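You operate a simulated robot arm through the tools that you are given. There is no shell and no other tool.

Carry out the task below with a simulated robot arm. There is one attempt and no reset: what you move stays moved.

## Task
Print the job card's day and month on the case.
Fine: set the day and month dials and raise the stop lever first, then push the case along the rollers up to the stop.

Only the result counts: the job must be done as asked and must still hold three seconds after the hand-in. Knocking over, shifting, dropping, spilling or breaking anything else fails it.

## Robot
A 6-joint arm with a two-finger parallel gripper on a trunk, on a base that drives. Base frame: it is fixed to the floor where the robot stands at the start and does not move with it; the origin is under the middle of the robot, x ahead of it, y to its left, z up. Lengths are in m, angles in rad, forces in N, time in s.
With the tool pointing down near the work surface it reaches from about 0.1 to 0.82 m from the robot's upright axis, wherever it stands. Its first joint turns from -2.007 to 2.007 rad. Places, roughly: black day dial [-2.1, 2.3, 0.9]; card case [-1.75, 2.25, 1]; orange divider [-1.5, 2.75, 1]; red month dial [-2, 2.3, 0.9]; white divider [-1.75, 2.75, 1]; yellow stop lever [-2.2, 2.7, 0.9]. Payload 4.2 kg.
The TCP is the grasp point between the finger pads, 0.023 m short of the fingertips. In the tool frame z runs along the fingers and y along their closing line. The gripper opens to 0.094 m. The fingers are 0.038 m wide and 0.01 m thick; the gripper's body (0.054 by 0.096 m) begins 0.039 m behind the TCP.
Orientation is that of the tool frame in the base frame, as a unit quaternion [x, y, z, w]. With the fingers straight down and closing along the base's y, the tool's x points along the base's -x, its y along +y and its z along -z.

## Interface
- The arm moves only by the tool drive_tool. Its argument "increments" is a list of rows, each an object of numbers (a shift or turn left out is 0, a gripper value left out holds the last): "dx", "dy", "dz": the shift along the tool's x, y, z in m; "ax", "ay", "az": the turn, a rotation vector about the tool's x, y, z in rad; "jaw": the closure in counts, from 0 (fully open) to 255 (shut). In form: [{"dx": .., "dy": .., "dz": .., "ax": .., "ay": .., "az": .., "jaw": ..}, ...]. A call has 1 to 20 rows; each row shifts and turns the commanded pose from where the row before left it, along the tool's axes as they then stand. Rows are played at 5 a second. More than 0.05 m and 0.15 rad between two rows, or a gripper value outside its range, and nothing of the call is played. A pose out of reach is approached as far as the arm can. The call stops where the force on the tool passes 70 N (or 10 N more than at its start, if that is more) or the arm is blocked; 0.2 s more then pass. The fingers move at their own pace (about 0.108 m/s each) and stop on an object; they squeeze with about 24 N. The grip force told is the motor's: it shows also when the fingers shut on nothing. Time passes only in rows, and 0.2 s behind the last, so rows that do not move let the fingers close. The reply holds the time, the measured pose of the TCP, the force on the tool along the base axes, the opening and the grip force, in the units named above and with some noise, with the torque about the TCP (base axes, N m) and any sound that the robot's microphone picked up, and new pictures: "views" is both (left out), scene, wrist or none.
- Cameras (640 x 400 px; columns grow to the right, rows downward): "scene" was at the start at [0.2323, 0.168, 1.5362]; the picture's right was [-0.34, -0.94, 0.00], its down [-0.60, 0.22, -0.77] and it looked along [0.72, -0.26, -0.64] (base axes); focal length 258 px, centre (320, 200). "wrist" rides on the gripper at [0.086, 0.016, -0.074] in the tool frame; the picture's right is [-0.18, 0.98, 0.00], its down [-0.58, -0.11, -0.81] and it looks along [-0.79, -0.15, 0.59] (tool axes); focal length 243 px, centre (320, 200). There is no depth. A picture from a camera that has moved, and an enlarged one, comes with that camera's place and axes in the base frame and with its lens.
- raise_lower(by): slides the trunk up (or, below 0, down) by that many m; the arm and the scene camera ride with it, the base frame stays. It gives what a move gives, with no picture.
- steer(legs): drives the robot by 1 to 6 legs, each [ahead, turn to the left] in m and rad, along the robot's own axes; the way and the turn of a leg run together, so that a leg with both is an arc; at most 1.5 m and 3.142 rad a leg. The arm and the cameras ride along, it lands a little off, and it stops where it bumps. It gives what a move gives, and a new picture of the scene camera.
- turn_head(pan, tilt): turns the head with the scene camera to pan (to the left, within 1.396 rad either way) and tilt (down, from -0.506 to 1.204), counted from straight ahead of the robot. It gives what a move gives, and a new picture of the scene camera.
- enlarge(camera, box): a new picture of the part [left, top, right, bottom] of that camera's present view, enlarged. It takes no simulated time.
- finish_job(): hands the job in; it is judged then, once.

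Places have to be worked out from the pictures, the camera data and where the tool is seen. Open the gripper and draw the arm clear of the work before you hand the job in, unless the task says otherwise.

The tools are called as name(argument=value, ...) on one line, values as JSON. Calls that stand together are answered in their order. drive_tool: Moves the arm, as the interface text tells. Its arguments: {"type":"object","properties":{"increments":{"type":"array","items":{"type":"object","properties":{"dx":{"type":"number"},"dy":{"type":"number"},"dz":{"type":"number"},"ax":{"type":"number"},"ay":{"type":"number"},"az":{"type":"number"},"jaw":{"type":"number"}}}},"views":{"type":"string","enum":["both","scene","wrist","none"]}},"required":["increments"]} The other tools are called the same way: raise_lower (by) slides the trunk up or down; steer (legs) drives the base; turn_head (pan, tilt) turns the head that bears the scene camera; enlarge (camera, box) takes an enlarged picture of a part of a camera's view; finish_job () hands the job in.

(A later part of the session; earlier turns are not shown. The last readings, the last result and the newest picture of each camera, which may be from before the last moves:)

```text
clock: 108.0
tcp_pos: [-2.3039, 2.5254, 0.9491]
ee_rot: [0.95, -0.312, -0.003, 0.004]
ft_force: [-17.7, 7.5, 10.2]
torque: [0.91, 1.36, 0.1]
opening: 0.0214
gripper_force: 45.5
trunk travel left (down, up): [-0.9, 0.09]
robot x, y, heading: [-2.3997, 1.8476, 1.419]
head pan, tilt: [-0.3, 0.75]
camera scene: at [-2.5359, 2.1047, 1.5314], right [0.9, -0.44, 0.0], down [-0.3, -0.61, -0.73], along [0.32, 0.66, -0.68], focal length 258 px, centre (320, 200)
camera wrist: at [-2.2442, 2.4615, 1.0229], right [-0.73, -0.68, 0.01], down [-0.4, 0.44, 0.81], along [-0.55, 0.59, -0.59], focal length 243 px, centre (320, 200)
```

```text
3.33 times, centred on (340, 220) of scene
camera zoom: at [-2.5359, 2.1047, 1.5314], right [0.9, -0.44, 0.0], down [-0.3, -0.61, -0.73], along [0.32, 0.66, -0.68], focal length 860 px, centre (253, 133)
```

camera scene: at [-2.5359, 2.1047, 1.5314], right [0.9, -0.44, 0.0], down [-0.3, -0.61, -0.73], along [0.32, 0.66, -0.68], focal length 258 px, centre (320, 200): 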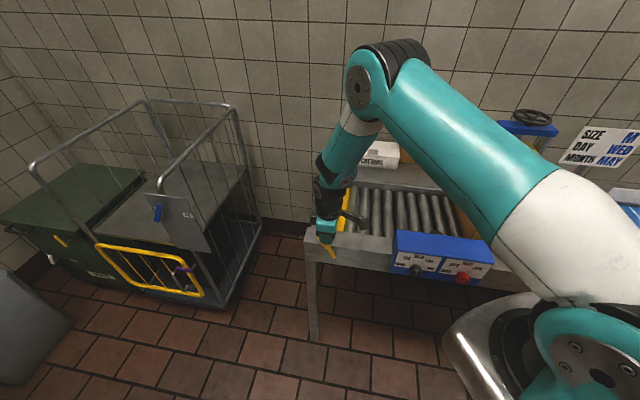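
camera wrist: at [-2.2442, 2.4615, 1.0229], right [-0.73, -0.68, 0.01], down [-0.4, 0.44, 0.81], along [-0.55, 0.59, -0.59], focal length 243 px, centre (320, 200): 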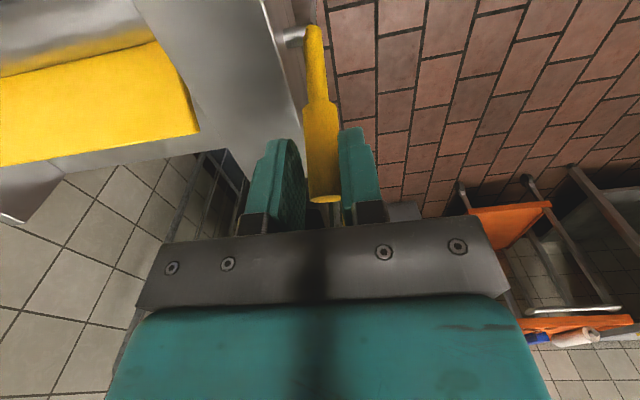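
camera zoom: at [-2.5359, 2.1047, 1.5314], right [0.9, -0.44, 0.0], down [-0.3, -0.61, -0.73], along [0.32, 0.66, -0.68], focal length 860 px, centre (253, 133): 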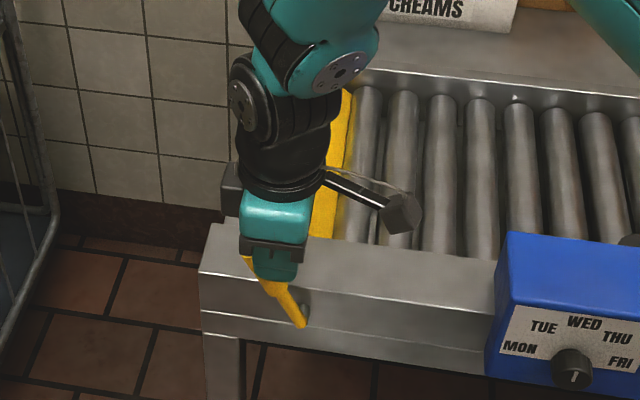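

The lever is at about 76° and the plate is standing up further. I continue past vertical in small steps, watching for its end stop.

drive_tool(increments=[{"dx": 0.0096, "dz": -0.0017}, {"dx": 0.0098, "dz": -0.0007}, {"dx": 0.0098, "dz": 0.0003}], views="both")

enlarge(camera="scene", box=[280, 160, 400, 280])

```text
clock: 108.8
tcp_pos: [-2.2793, 2.5071, 0.9493]
ee_rot: [0.95, -0.312, -0.001, 0.005]
ft_force: [-0.9, 0.2, -0.4]
torque: [-0.01, 0.0, -0.02]
opening: 0.0001
gripper_force: 42.5
trunk travel left (down, up): [-0.9, 0.09]
robot x, y, heading: [-2.4057, 1.848, 1.415]
head pan, tilt: [-0.3, 0.75]
camera scene: at [-2.5347, 2.105, 1.5312], right [0.9, -0.44, 0.0], down [-0.3, -0.61, -0.73], along [0.32, 0.66, -0.68], focal length 258 px, centre (320, 200)
camera wrist: at [-2.2192, 2.4434, 1.0238], right [-0.73, -0.68, 0.01], down [-0.4, 0.44, 0.8], along [-0.55, 0.59, -0.59], focal length 243 px, centre (320, 200)
```

scene: 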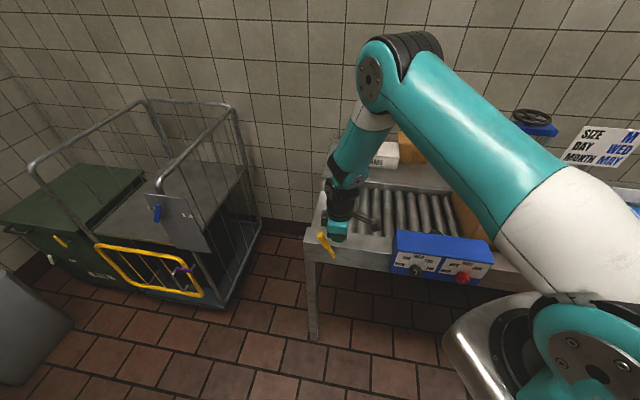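
wrist: 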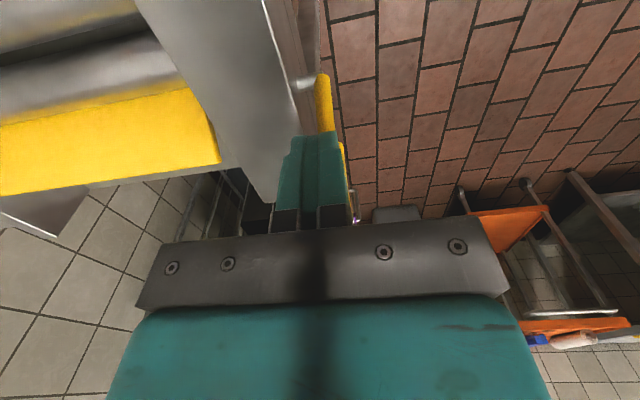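

```text
3.33 times, centred on (340, 220) of scene
camera zoom: at [-2.5347, 2.105, 1.5312], right [0.9, -0.44, 0.0], down [-0.3, -0.61, -0.73], along [0.32, 0.66, -0.68], focal length 860 px, centre (253, 133)
```

zoom: 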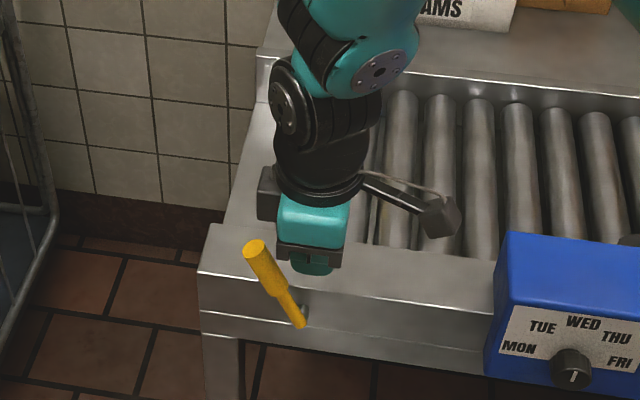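

The pads slipped off the handle near the end of the arc; the lever stands at roughly 65–75° now. I lift the tool clear and look at whether the lever and plate hold.

drive_tool(increments=[{"dz": -0.04, "dx": 0.01}, {"dz": -0.05}, {"dz": -0.03, "dx": 0.04}, {"dx": 0.05}], views="both")

enlarge(camera="scene", box=[280, 160, 400, 280])

```text
clock: 109.8
tcp_pos: [-2.1973, 2.4501, 1.0706]
ee_rot: [0.95, -0.312, -0.002, 0.004]
ft_force: [-0.8, 0.7, -0.4]
torque: [0.01, -0.03, 0.01]
opening: 0.0001
gripper_force: 42.2
trunk travel left (down, up): [-0.9, 0.09]
robot x, y, heading: [-2.4032, 1.8479, 1.416]
head pan, tilt: [-0.3, 0.75]
camera scene: at [-2.5357, 2.1049, 1.5313], right [0.9, -0.44, 0.0], down [-0.3, -0.61, -0.73], along [0.32, 0.66, -0.68], focal length 258 px, centre (320, 200)
camera wrist: at [-2.138, 2.387, 1.1447], right [-0.73, -0.68, 0.01], down [-0.4, 0.44, 0.81], along [-0.55, 0.59, -0.59], focal length 243 px, centre (320, 200)
```

scene: 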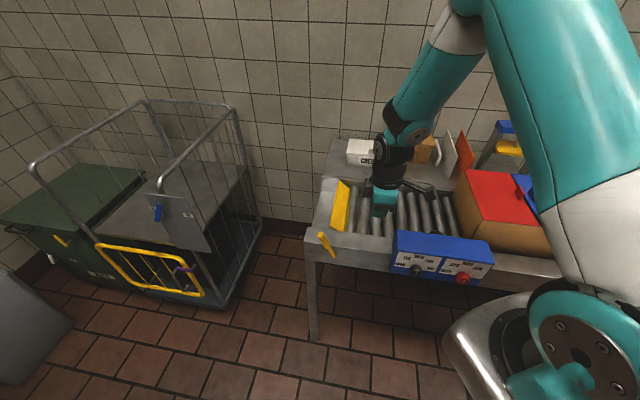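
wrist: 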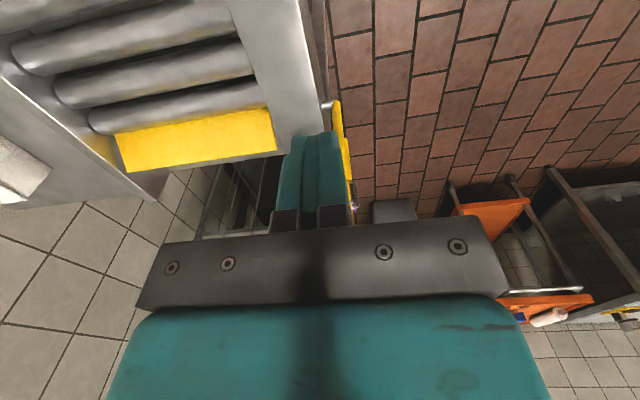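

```text
3.33 times, centred on (340, 220) of scene
camera zoom: at [-2.5357, 2.1049, 1.5313], right [0.9, -0.44, 0.0], down [-0.3, -0.61, -0.73], along [0.32, 0.66, -0.68], focal length 860 px, centre (253, 133)
```

zoom: 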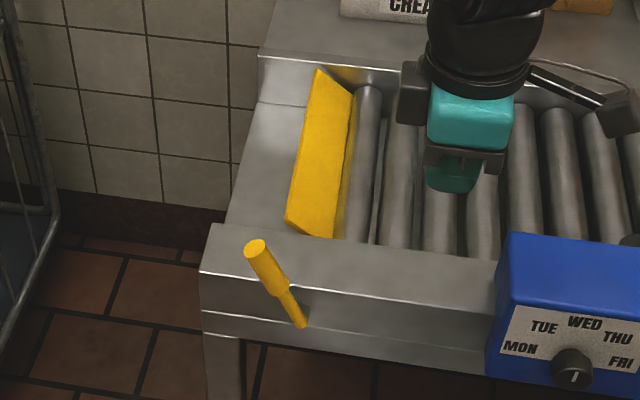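

The lever and plate hold by friction at about 65°, so it is not yet fully up. I go to the left of the handle with closed fingers and push it to the right until its end stop.

drive_tool(increments=[{"dx": -0.05, "dy": 0.004}, {"dx": -0.05}, {"dx": -0.05}, {"dx": -0.05}, {"dz": 0.0485}, {"dz": 0.0485}, {"dz": 0.0485}], views="both")

enlarge(camera="scene", box=[280, 160, 400, 280])

```text
refused: row 1 steps farther than a row can; nothing moved
```

```text
3.33 times, centred on (340, 220) of scene
camera zoom: at [-2.5357, 2.1049, 1.5313], right [0.9, -0.44, 0.0], down [-0.3, -0.61, -0.73], along [0.32, 0.66, -0.68], focal length 860 px, centre (253, 133)
```

zoom: 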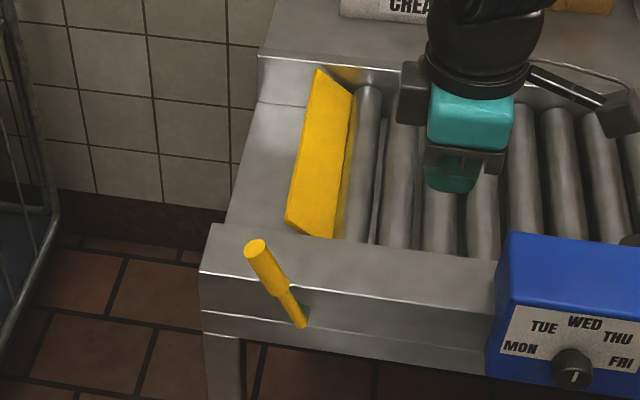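

The first row was slightly over the step limit; I repeat with smaller steps.

drive_tool(increments=[{"dx": -0.04, "dy": 0.004}, {"dx": -0.05}, {"dx": -0.05}, {"dx": -0.05}, {"dx": -0.012, "dz": 0.045}, {"dz": 0.049}, {"dz": 0.049}], views="both")

enlarge(camera="scene", box=[280, 160, 400, 280])

```text
clock: 111.4
tcp_pos: [-2.3612, 2.5663, 0.925]
ee_rot: [0.95, -0.314, -0.001, 0.002]
ft_force: [0.3, -0.4, 0.6]
torque: [0.01, 0.02, -0.02]
opening: 0.0
gripper_force: 42.6
trunk travel left (down, up): [-0.9, 0.09]
robot x, y, heading: [-2.4039, 1.8482, 1.413]
head pan, tilt: [-0.3, 0.75]
camera scene: at [-2.5351, 2.1042, 1.5316], right [0.9, -0.44, 0.0], down [-0.3, -0.61, -0.73], along [0.32, 0.66, -0.68], focal length 258 px, centre (320, 200)
camera wrist: at [-2.3023, 2.5013, 0.9999], right [-0.73, -0.68, 0.01], down [-0.4, 0.44, 0.81], along [-0.55, 0.59, -0.59], focal length 243 px, centre (320, 200)
```

scene: 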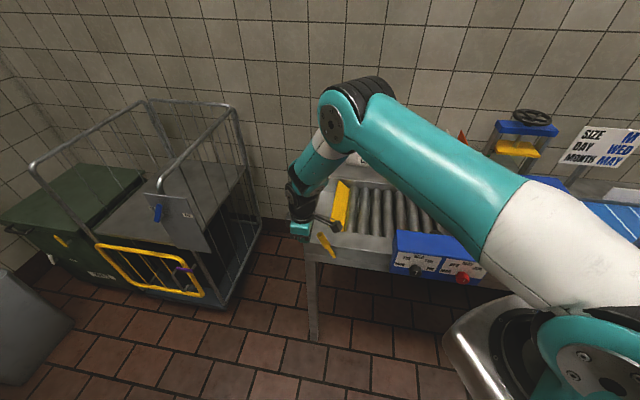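
wrist: 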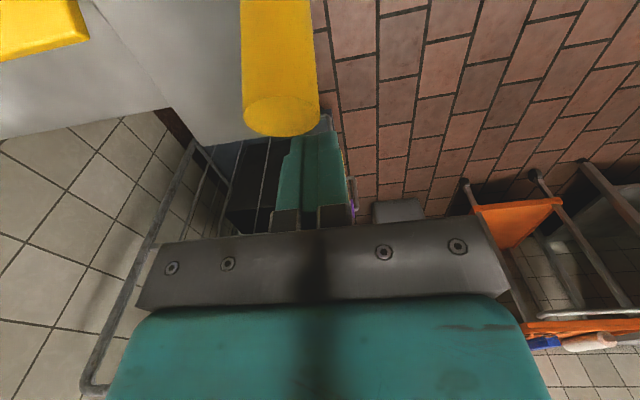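

```text
3.33 times, centred on (340, 220) of scene
camera zoom: at [-2.5351, 2.1042, 1.5316], right [0.9, -0.44, 0.0], down [-0.3, -0.61, -0.73], along [0.32, 0.66, -0.68], focal length 860 px, centre (253, 133)
```

zoom: 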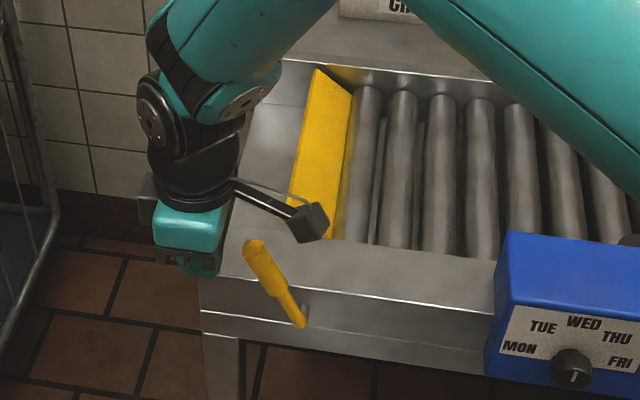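

The fingers are left of the handle (about 2 cm away). I push right in 1 cm steps.

drive_tool(increments=[{"dx": 0.01}, {"dx": 0.01}, {"dx": 0.01}, {"dx": 0.01}, {"dx": 0.01}], views="both")

enlarge(camera="scene", box=[280, 160, 400, 280])

```text
clock: 112.6
tcp_pos: [-2.3235, 2.534, 0.9266]
ee_rot: [0.95, -0.312, -0.001, 0.003]
ft_force: [-1.1, 1.7, 0.3]
torque: [-0.05, -0.08, -0.02]
opening: 0.0
gripper_force: 42.4
trunk travel left (down, up): [-0.9, 0.09]
robot x, y, heading: [-2.4006, 1.8489, 1.416]
head pan, tilt: [-0.3, 0.75]
camera scene: at [-2.5352, 2.1048, 1.5314], right [0.9, -0.44, 0.0], down [-0.3, -0.61, -0.73], along [0.32, 0.66, -0.68], focal length 258 px, centre (320, 200)
camera wrist: at [-2.2638, 2.4708, 1.0013], right [-0.73, -0.68, 0.01], down [-0.4, 0.44, 0.81], along [-0.55, 0.59, -0.59], focal length 243 px, centre (320, 200)
```

scene: 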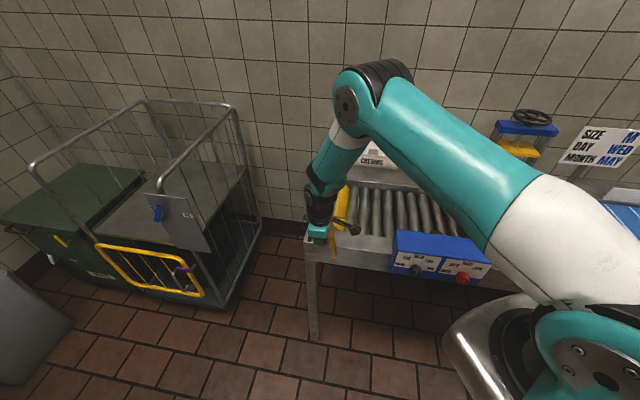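
wrist: 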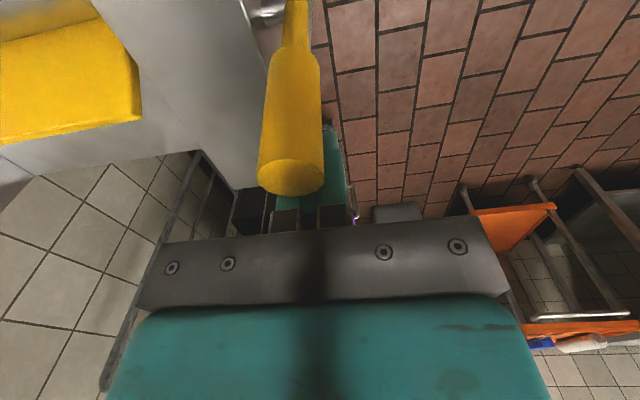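

```text
3.33 times, centred on (340, 220) of scene
camera zoom: at [-2.5352, 2.1048, 1.5314], right [0.9, -0.44, 0.0], down [-0.3, -0.61, -0.73], along [0.32, 0.66, -0.68], focal length 860 px, centre (253, 133)
```

zoom: 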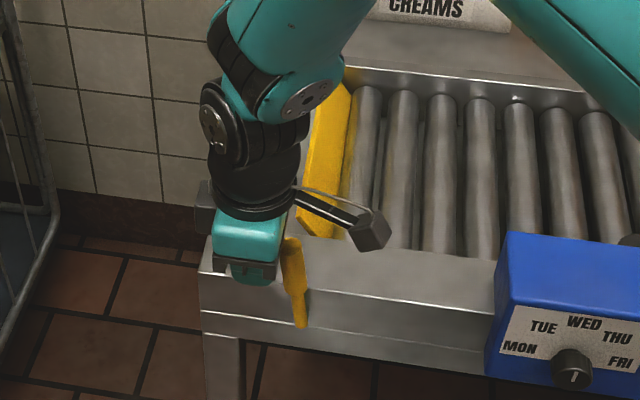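

The lever is moving with little force (now ~80°). I keep pushing.

drive_tool(increments=[{"dx": 0.01}, {"dx": 0.01}, {"dx": 0.01}], views="both")

enlarge(camera="scene", box=[280, 160, 400, 280])

```text
clock: 113.4
tcp_pos: [-2.3003, 2.5178, 0.9272]
ee_rot: [0.95, -0.313, -0.002, 0.002]
ft_force: [-2.9, 2.9, 1.4]
torque: [0.01, 0.05, -0.01]
opening: 0.0001
gripper_force: 42.6
trunk travel left (down, up): [-0.9, 0.09]
robot x, y, heading: [-2.4039, 1.8463, 1.418]
head pan, tilt: [-0.3, 0.75]
camera scene: at [-2.5353, 2.1048, 1.5314], right [0.9, -0.44, 0.0], down [-0.3, -0.61, -0.73], along [0.32, 0.66, -0.68], focal length 258 px, centre (320, 200)
camera wrist: at [-2.2404, 2.4537, 1.0013], right [-0.73, -0.68, 0.01], down [-0.4, 0.44, 0.81], along [-0.55, 0.59, -0.59], focal length 243 px, centre (320, 200)
```

scene: 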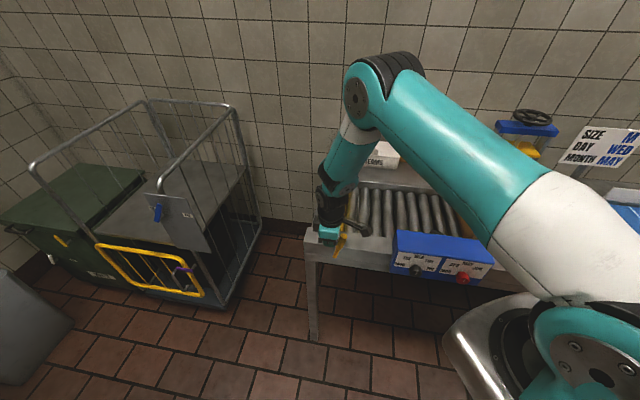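
wrist: 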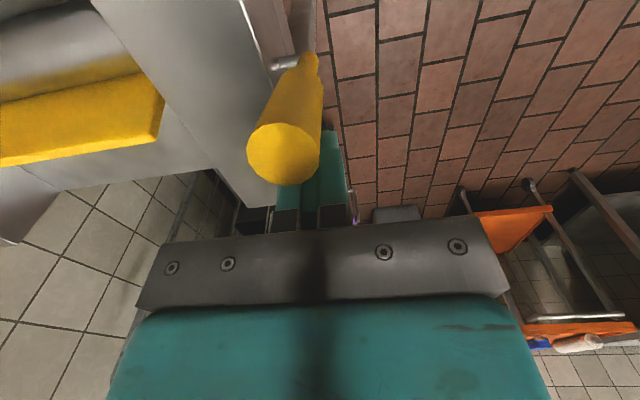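

```text
3.33 times, centred on (340, 220) of scene
camera zoom: at [-2.5353, 2.1048, 1.5314], right [0.9, -0.44, 0.0], down [-0.3, -0.61, -0.73], along [0.32, 0.66, -0.68], focal length 860 px, centre (253, 133)
```

zoom: 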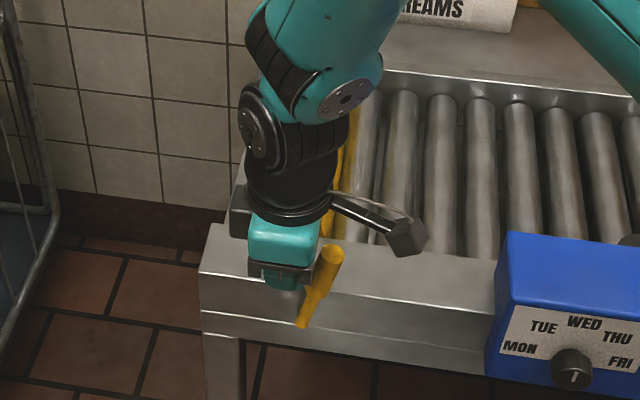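

The lever is past vertical (~100°) with only a few newtons. I continue until it meets its stop.

drive_tool(increments=[{"dx": 0.01}, {"dx": 0.01}], views="both")

enlarge(camera="scene", box=[280, 160, 400, 280])

```text
clock: 114.0
tcp_pos: [-2.2878, 2.5071, 0.9272]
ee_rot: [0.95, -0.311, -0.004, 0.002]
ft_force: [-17.0, 8.7, 1.1]
torque: [0.21, 0.35, -0.02]
opening: 0.0
gripper_force: 42.2
trunk travel left (down, up): [-0.9, 0.09]
robot x, y, heading: [-2.3984, 1.8513, 1.42]
head pan, tilt: [-0.3, 0.75]
camera scene: at [-2.5363, 2.105, 1.5313], right [0.9, -0.44, 0.0], down [-0.3, -0.61, -0.73], along [0.32, 0.66, -0.68], focal length 258 px, centre (320, 200)
camera wrist: at [-2.2272, 2.4441, 1.0017], right [-0.73, -0.68, 0.01], down [-0.4, 0.43, 0.81], along [-0.56, 0.59, -0.59], focal length 243 px, centre (320, 200)
```

scene: 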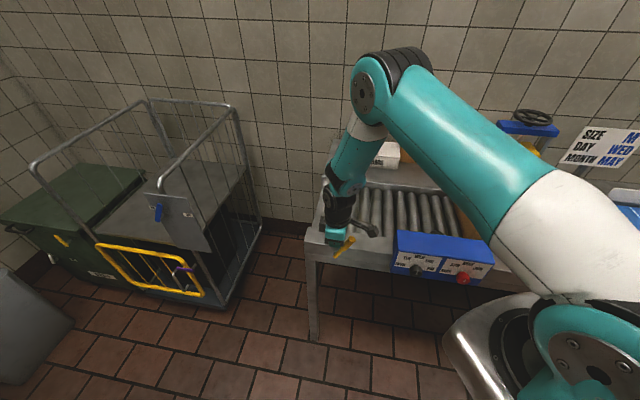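
wrist: 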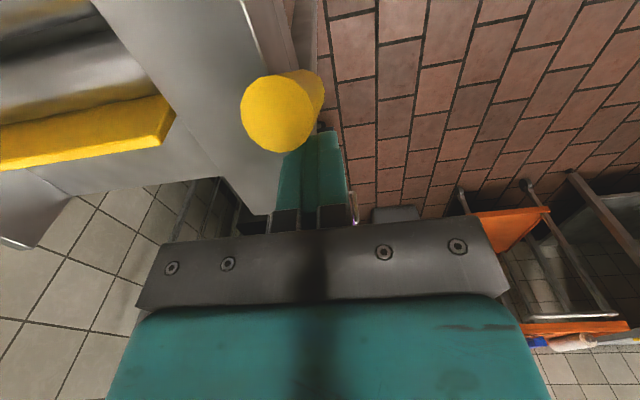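

```text
3.33 times, centred on (340, 220) of scene
camera zoom: at [-2.5363, 2.105, 1.5313], right [0.9, -0.44, 0.0], down [-0.3, -0.61, -0.73], along [0.32, 0.66, -0.68], focal length 860 px, centre (253, 133)
```

zoom: 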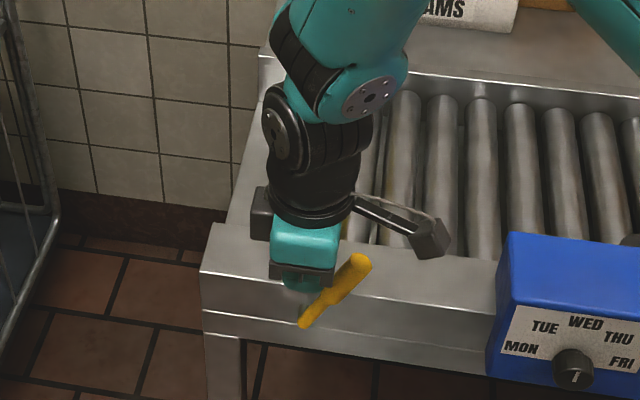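

The force rises to about 19 N: the lever meets its end stop (about 90° from where it started). I nudge 2 mm more, then withdraw to the left and up, and inspect.

drive_tool(increments=[{"dx": 0.002}, {"dx": -0.03}, {"dx": -0.03}, {"dz": -0.05}, {"dz": -0.05}, {"dz": -0.04}, {"dy": 0.04}, {"dy": 0.05}, {"dy": 0.05}], views="both")

enlarge(camera="scene", box=[280, 140, 560, 300])

```text
clock: 116.0
tcp_pos: [-2.4118, 2.4286, 1.0654]
ee_rot: [0.95, -0.314, -0.002, 0.002]
ft_force: [0.1, -0.1, 0.2]
torque: [-0.01, 0.0, -0.01]
opening: 0.0
gripper_force: 42.3
trunk travel left (down, up): [-0.9, 0.09]
robot x, y, heading: [-2.4036, 1.8487, 1.415]
head pan, tilt: [-0.3, 0.75]
camera scene: at [-2.5345, 2.1053, 1.5314], right [0.9, -0.44, 0.0], down [-0.3, -0.61, -0.73], along [0.32, 0.66, -0.68], focal length 258 px, centre (320, 200)
camera wrist: at [-2.3534, 2.3654, 1.1397], right [-0.73, -0.68, 0.01], down [-0.4, 0.44, 0.81], along [-0.55, 0.59, -0.59], focal length 243 px, centre (320, 200)
```

scene: 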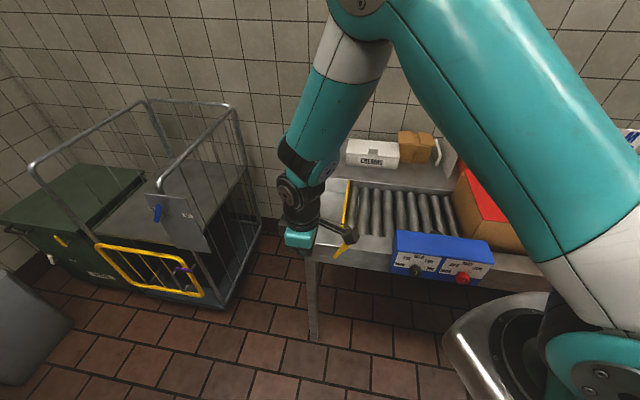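
wrist: 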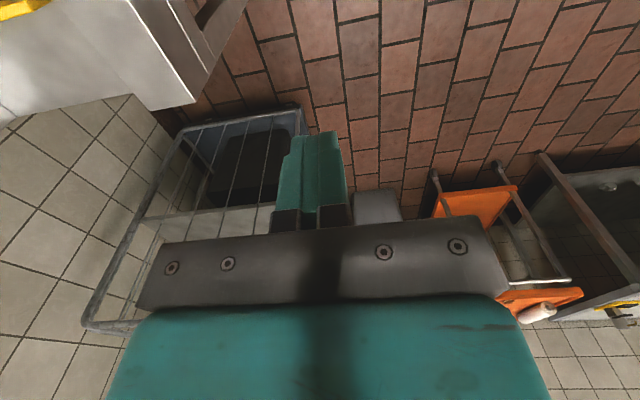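

```text
2.29 times, centred on (420, 220) of scene
camera zoom: at [-2.5345, 2.1053, 1.5314], right [0.9, -0.44, 0.0], down [-0.3, -0.61, -0.73], along [0.32, 0.66, -0.68], focal length 590 px, centre (91, 154)
```

zoom: 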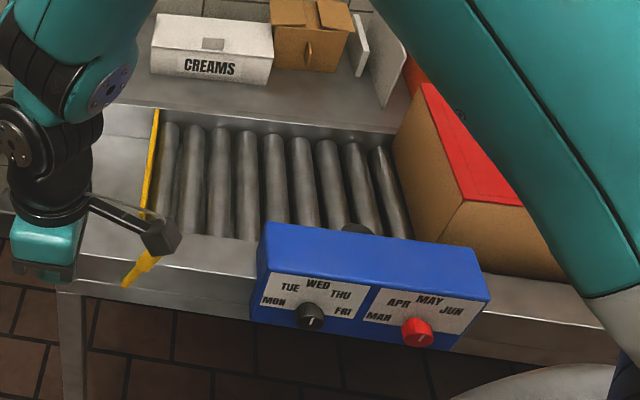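

The stop plate now stands upright and the lever holds in its raised position; the pointers still show WED and MAY. I verify the pointers closely, then tuck the arm to reposition for pushing the case.

enlarge(camera="scene", box=[390, 225, 500, 295])

drive_tool(increments=[{"dx": 0.02, "dy": 0.027, "dz": -0.03}, {"dx": 0.02, "dy": 0.027, "dz": -0.03}, {"dx": 0.02, "dy": 0.027, "dz": -0.03}], views="scene")

```text
5.71 times, centred on (445, 260) of scene
camera zoom: at [-2.5345, 2.1053, 1.5314], right [0.9, -0.44, 0.0], down [-0.3, -0.61, -0.73], along [0.32, 0.66, -0.68], focal length 1475 px, centre (-394, -143)
```

zoom: 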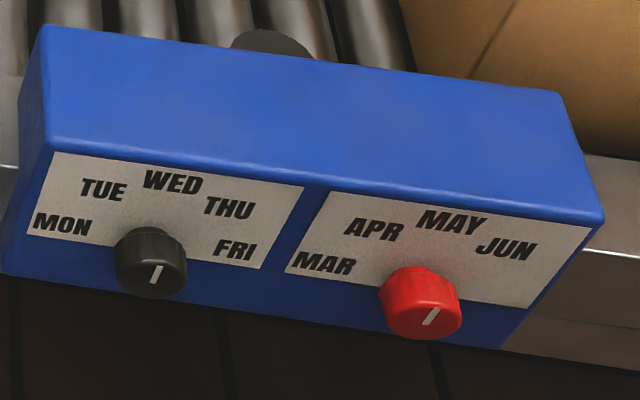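

```text
clock: 116.8
tcp_pos: [-2.4117, 2.329, 1.1589]
ee_rot: [0.95, -0.312, -0.002, 0.003]
ft_force: [-0.5, 0.7, -0.9]
torque: [-0.08, -0.02, -0.01]
opening: 0.0
gripper_force: 42.4
trunk travel left (down, up): [-0.9, 0.09]
robot x, y, heading: [-2.4042, 1.8505, 1.418]
head pan, tilt: [-0.3, 0.75]
camera scene: at [-2.5352, 2.1056, 1.5312], right [0.9, -0.44, 0.0], down [-0.3, -0.61, -0.73], along [0.32, 0.66, -0.68], focal length 258 px, centre (320, 200)
```

scene: 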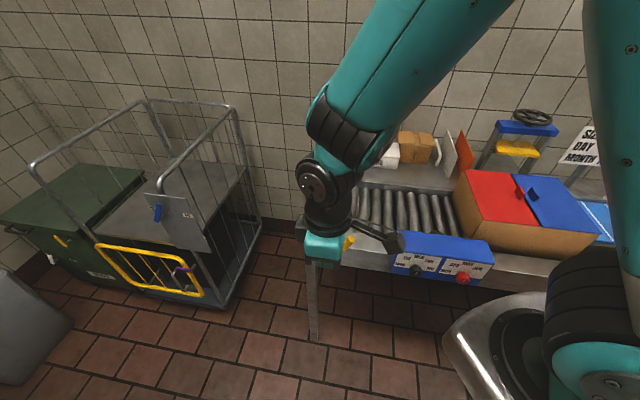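

Day and month pointers look right. I now drive along the table to the right: turn right to face along it, go 0.25 m, and turn back toward the table.

steer(legs=[[0, -2.05], [0.25, 0.0]])

turn_head(pan=1.2, tilt=0.6)

```text
clock: 123.6
tcp_pos: [-1.785, 1.4615, 1.1597]
ee_rot: [-0.207, 0.978, 0.004, 0.0]
ft_force: [0.3, -0.2, 0.2]
torque: [-0.03, -0.01, -0.02]
opening: 0.0001
gripper_force: 42.3
trunk travel left (down, up): [-0.9, 0.09]
robot x, y, heading: [-2.2098, 1.6921, -0.671]
head pan, tilt: [-0.3, 0.75]
camera scene: at [-1.9212, 1.6835, 1.5315], right [-0.83, -0.56, 0.0], down [-0.39, 0.56, -0.73], along [0.41, -0.6, -0.68], focal length 258 px, centre (320, 200)
```

scene: 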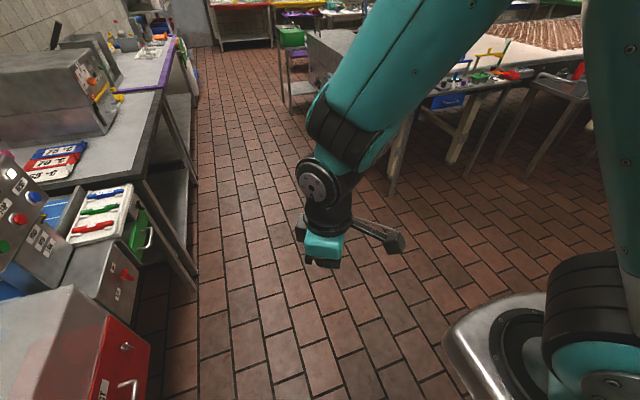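

```text
clock: 125.2
tcp_pos: [-1.785, 1.4632, 1.1586]
ee_rot: [-0.207, 0.978, 0.003, -0.001]
ft_force: [-0.6, -0.6, 0.3]
torque: [0.0, -0.04, -0.04]
opening: 0.0
gripper_force: 42.4
trunk travel left (down, up): [-0.9, 0.09]
robot x, y, heading: [-2.2067, 1.6897, -0.665]
head pan, tilt: [1.201, 0.6]
camera scene: at [-1.8916, 1.7965, 1.5443], right [0.51, -0.86, 0.0], down [-0.49, -0.29, -0.83], along [0.71, 0.42, -0.56], focal length 258 px, centre (320, 200)
```

scene: 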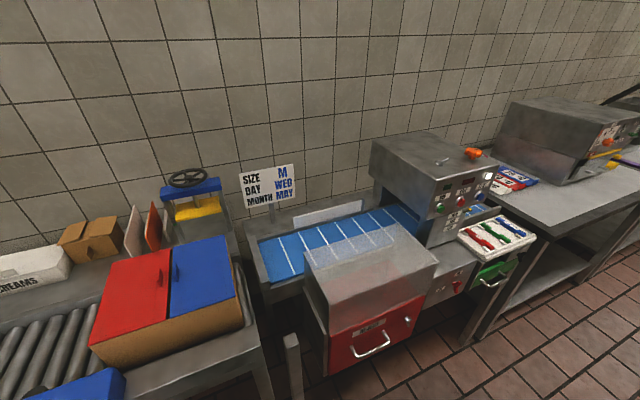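

From here the right side of the case is visible, with free space between it and the conveyor on the right. I enlarge to measure it.

enlarge(camera="scene", box=[60, 210, 320, 390])

```text
2.22 times, centred on (190, 300) of scene
camera zoom: at [-1.8916, 1.7965, 1.5443], right [0.51, -0.86, 0.0], down [-0.49, -0.29, -0.83], along [0.71, 0.42, -0.56], focal length 574 px, centre (609, -22)
```

zoom: 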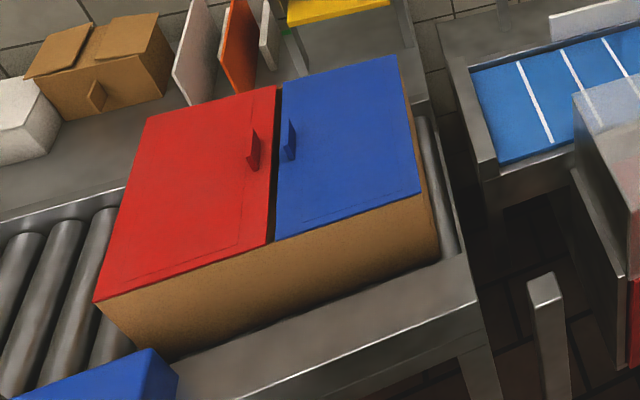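

Measured: the case spans r -2.91…-2.63, n 0.75…0.98, top at z ≈ 1.01; it must travel about 0.41 m left to the plate. I turn back to face the table and move 0.1 m closer.

steer(legs=[[0, 1.6], [0.1, 0.0]])

turn_head(pan=0.0, tilt=0.8)

```text
clock: 130.2
tcp_pos: [-1.9214, 2.1982, 1.159]
ee_rot: [0.841, -0.541, -0.002, 0.003]
ft_force: [-0.2, -0.8, -0.5]
torque: [0.0, 0.03, 0.0]
opening: 0.0
gripper_force: 42.4
trunk travel left (down, up): [-0.9, 0.09]
robot x, y, heading: [-2.1451, 1.7742, 0.91]
head pan, tilt: [1.201, 0.6]
camera scene: at [-2.2529, 2.0896, 1.5444], right [0.86, 0.52, 0.0], down [0.29, -0.48, -0.83], along [-0.43, 0.71, -0.56], focal length 258 px, centre (320, 200)
```

scene: 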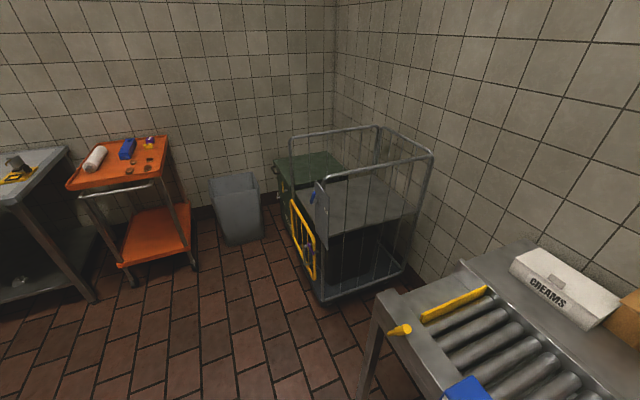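

```text
clock: 131.6
tcp_pos: [-1.9206, 2.1987, 1.1597]
ee_rot: [0.841, -0.542, -0.002, 0.003]
ft_force: [0.4, -0.6, -0.7]
torque: [0.0, 0.0, 0.02]
opening: 0.0002
gripper_force: 42.5
trunk travel left (down, up): [-0.9, 0.09]
robot x, y, heading: [-2.147, 1.7719, 0.913]
head pan, tilt: [0.0, 0.799]
camera scene: at [-2.1578, 2.0779, 1.5275], right [0.79, -0.61, 0.0], down [-0.44, -0.57, -0.7], along [0.43, 0.55, -0.72], focal length 258 px, centre (320, 200)
```

scene: 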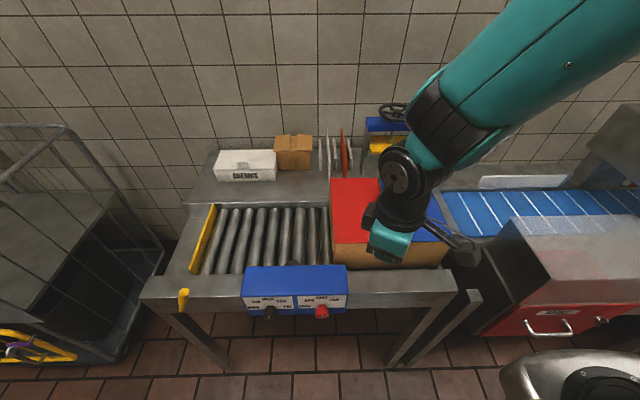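

The view is excellent: plate upright on the left, case on the right. I rotate the tool to close along the table normal and move over to above the gap to the right of the case.

drive_tool(increments=[{"az": -0.1275}, {"az": -0.1275}, {"az": -0.1275}, {"az": -0.1275}, {"dx": 0.0364, "dy": -0.0329}, {"dx": 0.0364, "dy": -0.0329}, {"dx": 0.0364, "dy": -0.0329}, {"dx": 0.0364, "dy": -0.0329}, {"dx": 0.0364, "dy": -0.0329}, {"dx": 0.0364, "dy": -0.0329}, {"dx": 0.0364, "dy": -0.0329}], views="both")

```text
clock: 134.0
tcp_pos: [-1.5803, 2.2316, 1.1574]
ee_rot: [0.951, -0.311, -0.003, 0.002]
ft_force: [-0.4, 1.0, 0.1]
torque: [0.02, -0.04, 0.01]
opening: 0.0001
gripper_force: 42.5
trunk travel left (down, up): [-0.9, 0.09]
robot x, y, heading: [-2.147, 1.776, 0.914]
head pan, tilt: [0.0, 0.799]
camera scene: at [-2.1583, 2.0778, 1.5275], right [0.79, -0.61, 0.0], down [-0.44, -0.57, -0.7], along [0.43, 0.55, -0.72], focal length 258 px, centre (320, 200)
camera wrist: at [-1.5201, 2.168, 1.2311], right [-0.73, -0.69, 0.01], down [-0.4, 0.43, 0.81], along [-0.56, 0.59, -0.59], focal length 243 px, centre (320, 200)
```

scene: 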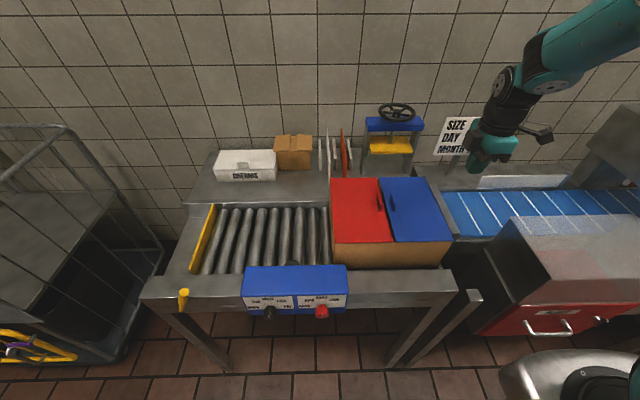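
wrist: 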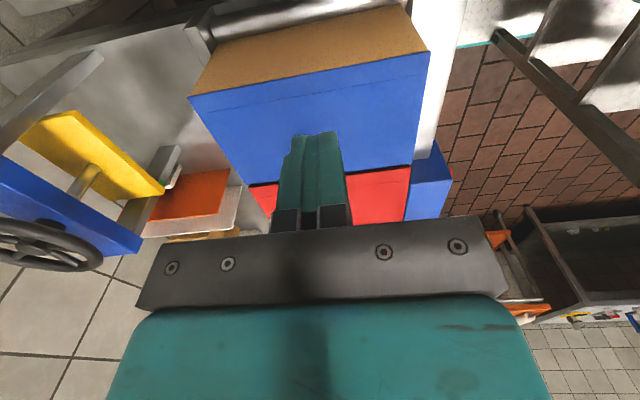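

The tool is above the gap; the wrist view puts the case's right side at r ≈ -2.613. I enlarge the scene to measure the gap to the conveyor end precisely.

enlarge(camera="scene", box=[380, 160, 520, 290])

enlarge(camera="wrist", box=[150, 0, 470, 200])

```text
3.08 times, centred on (450, 225) of scene
camera zoom: at [-2.1583, 2.0778, 1.5275], right [0.79, -0.61, 0.0], down [-0.44, -0.57, -0.7], along [0.43, 0.55, -0.72], focal length 794 px, centre (-80, 123)
```

zoom: 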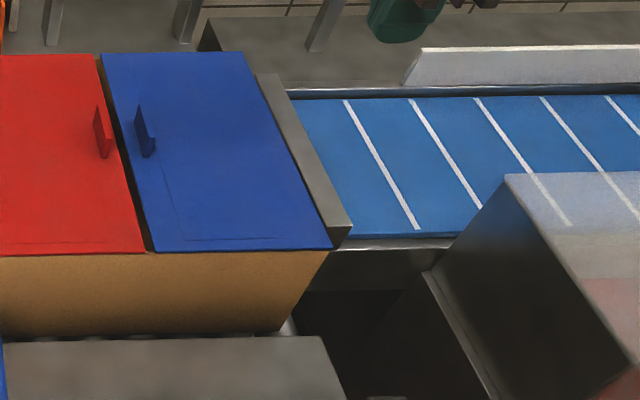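

```text
2.00 times, centred on (310, 100) of wrist
camera zoom: at [-1.5201, 2.168, 1.2311], right [-0.73, -0.69, 0.01], down [-0.4, 0.43, 0.81], along [-0.56, 0.59, -0.59], focal length 485 px, centre (340, 400)
```

zoom: 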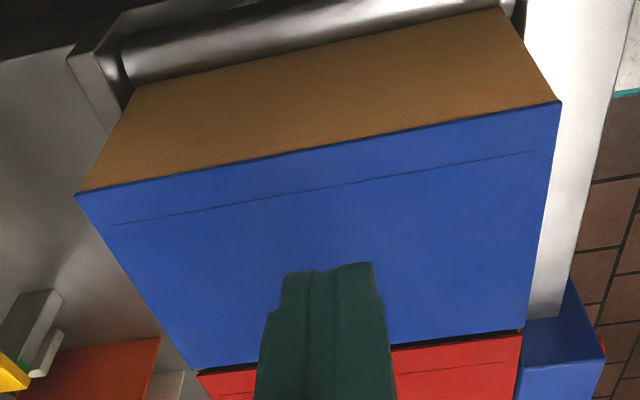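

The conveyor end is low (z ≤ 0.89), so there is ample room at fingertip height. I open the gripper (two-point push), shift 23 mm right and lower to z ≈ 0.985, keeping the gripper body just above the case's lid.

drive_tool(increments=[{"dx": 0.023, "jaw": 0}, {"jaw": 0}, {"dz": 0.043}, {"dz": 0.043}, {"dz": 0.043}, {"dz": 0.043}], views="both")

enlarge(camera="wrist", box=[100, 0, 540, 260])

enlarge(camera="scene", box=[380, 140, 520, 290])

```text
clock: 135.4
tcp_pos: [-1.5642, 2.2192, 0.9857]
ee_rot: [0.951, -0.31, -0.002, 0.002]
ft_force: [-0.6, 0.0, -0.1]
torque: [-0.02, 0.01, -0.03]
opening: 0.094
gripper_force: 0.1
trunk travel left (down, up): [-0.9, 0.09]
robot x, y, heading: [-2.1453, 1.7726, 0.913]
head pan, tilt: [0.0, 0.799]
camera scene: at [-2.158, 2.0776, 1.5276], right [0.79, -0.61, 0.0], down [-0.44, -0.57, -0.7], along [0.43, 0.55, -0.72], focal length 258 px, centre (320, 200)
camera wrist: at [-1.5041, 2.1552, 1.0585], right [-0.73, -0.68, 0.01], down [-0.4, 0.43, 0.81], along [-0.56, 0.59, -0.59], focal length 243 px, centre (320, 200)
```

scene: 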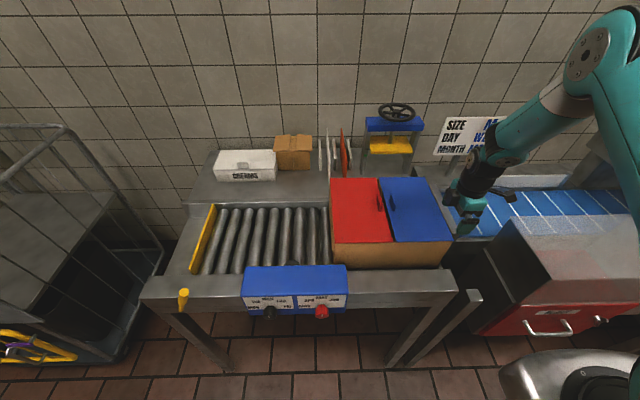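
wrist: 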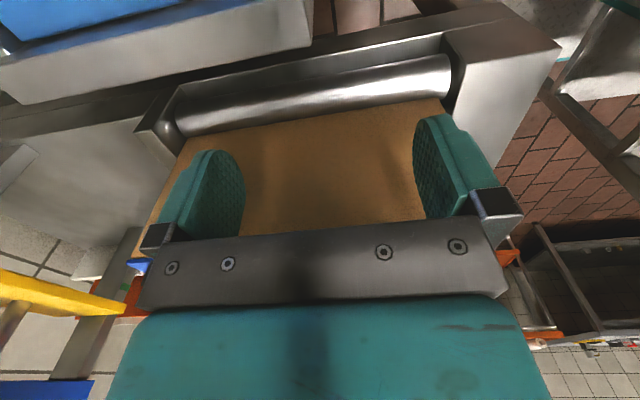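

```text
1.45 times, centred on (320, 130) of wrist
camera zoom: at [-1.5041, 2.1552, 1.0585], right [-0.73, -0.68, 0.01], down [-0.4, 0.43, 0.81], along [-0.56, 0.59, -0.59], focal length 353 px, centre (320, 302)
```

zoom: 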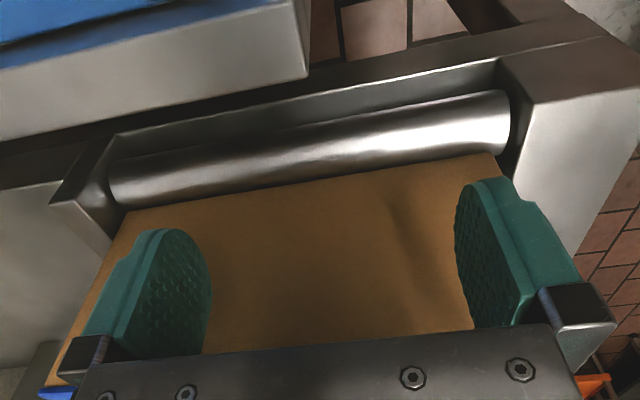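

```text
2.67 times, centred on (450, 215) of scene
camera zoom: at [-2.158, 2.0776, 1.5276], right [0.79, -0.61, 0.0], down [-0.44, -0.57, -0.7], along [0.43, 0.55, -0.72], focal length 688 px, centre (-27, 160)
```

zoom: 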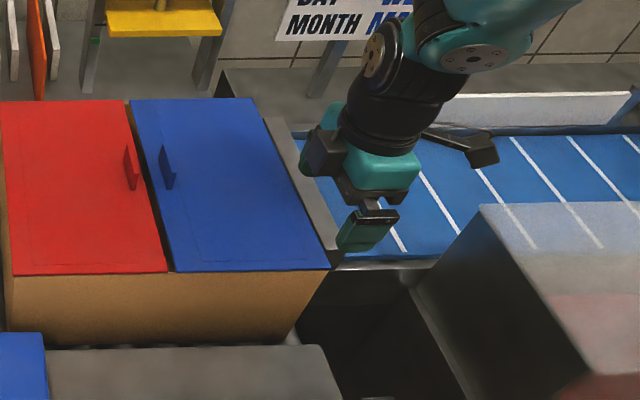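

The open fingers stand about 2 cm to the right of the case, centred on its side. I push left gently by 0.1 m first.

drive_tool(increments=[{"dx": -0.01}, {"dx": -0.01}, {"dx": -0.01}, {"dx": -0.01}, {"dx": -0.01}, {"dx": -0.01}, {"dx": -0.01}, {"dx": -0.01}, {"dx": -0.01}, {"dx": -0.01}], views="both")

```text
clock: 137.6
tcp_pos: [-1.644, 2.278, 0.9853]
ee_rot: [0.95, -0.311, -0.003, 0.002]
ft_force: [0.0, -0.3, 0.4]
torque: [0.01, 0.03, 0.02]
opening: 0.094
gripper_force: 0.0
trunk travel left (down, up): [-0.9, 0.09]
robot x, y, heading: [-2.1476, 1.7726, 0.908]
head pan, tilt: [0.0, 0.799]
camera scene: at [-2.1576, 2.0778, 1.5275], right [0.79, -0.61, 0.0], down [-0.44, -0.57, -0.7], along [0.43, 0.55, -0.72], focal length 258 px, centre (320, 200)
camera wrist: at [-1.5834, 2.2157, 1.0596], right [-0.73, -0.68, 0.01], down [-0.4, 0.43, 0.81], along [-0.56, 0.59, -0.59], focal length 243 px, centre (320, 200)
```

scene: 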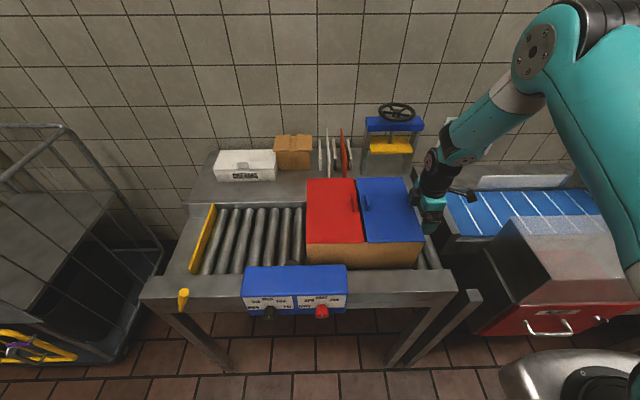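
wrist: 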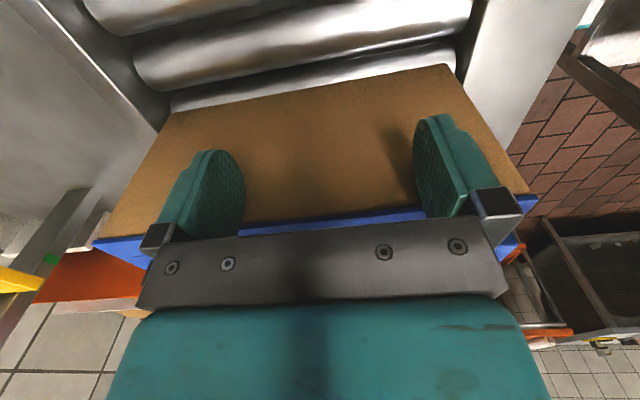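

The case rolls easily (almost no force). I continue with another 0.2 m at the same slow speed.

drive_tool(increments=[{"dx": -0.01}, {"dx": -0.01}, {"dx": -0.01}, {"dx": -0.01}, {"dx": -0.01}, {"dx": -0.01}, {"dx": -0.01}, {"dx": -0.01}, {"dx": -0.01}, {"dx": -0.01}, {"dx": -0.01}, {"dx": -0.01}, {"dx": -0.01}, {"dx": -0.01}, {"dx": -0.01}, {"dx": -0.01}, {"dx": -0.01}, {"dx": -0.01}, {"dx": -0.01}, {"dx": -0.01}], views="both")

```text
clock: 141.8
tcp_pos: [-1.804, 2.3979, 0.9857]
ee_rot: [0.95, -0.311, -0.003, 0.002]
ft_force: [1.1, 0.2, 0.7]
torque: [0.0, 0.01, 0.01]
opening: 0.094
gripper_force: 0.0
trunk travel left (down, up): [-0.9, 0.09]
robot x, y, heading: [-2.1473, 1.771, 0.912]
head pan, tilt: [0.0, 0.799]
camera scene: at [-2.1577, 2.0779, 1.5274], right [0.79, -0.61, 0.0], down [-0.44, -0.57, -0.7], along [0.43, 0.55, -0.72], focal length 258 px, centre (320, 200)
camera wrist: at [-1.7443, 2.3341, 1.0594], right [-0.73, -0.68, 0.01], down [-0.4, 0.43, 0.81], along [-0.56, 0.59, -0.59], focal length 243 px, centre (320, 200)
```

scene: 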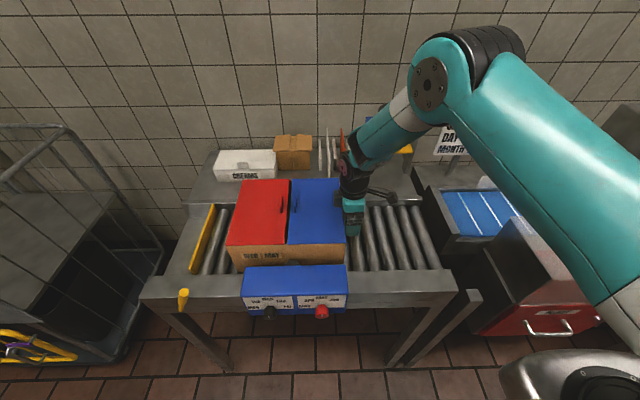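
wrist: 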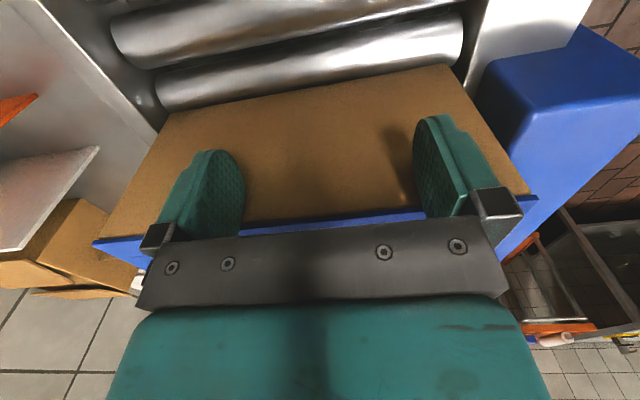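

Text has appeared on the front of the case as it passed the printer. I enlarge it.

enlarge(camera="scene", box=[180, 170, 380, 330])

enlarge(camera="scene", box=[225, 235, 305, 275])

```text
2.50 times, centred on (280, 250) of scene
camera zoom: at [-2.1577, 2.0779, 1.5274], right [0.79, -0.61, 0.0], down [-0.44, -0.57, -0.7], along [0.43, 0.55, -0.72], focal length 645 px, centre (420, 75)
```

zoom: 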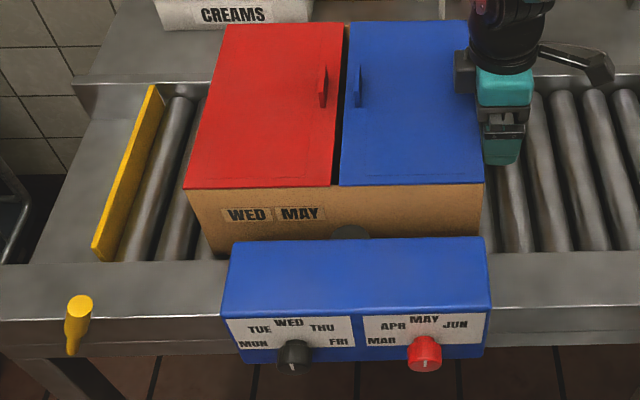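

```text
8.00 times, centred on (265, 255) of scene
camera zoom: at [-2.1577, 2.0779, 1.5274], right [0.79, -0.61, 0.0], down [-0.44, -0.57, -0.7], along [0.43, 0.55, -0.72], focal length 2065 px, centre (760, -240)
```

zoom: 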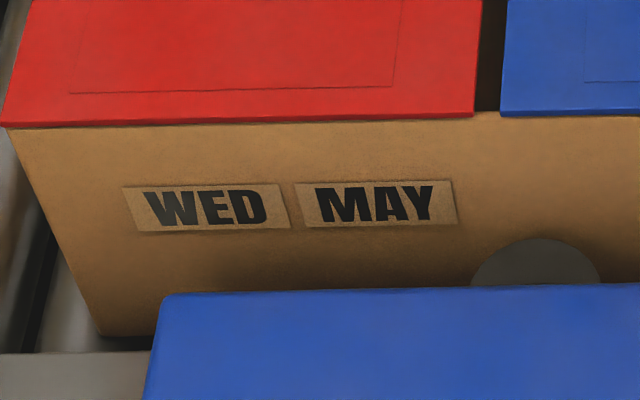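

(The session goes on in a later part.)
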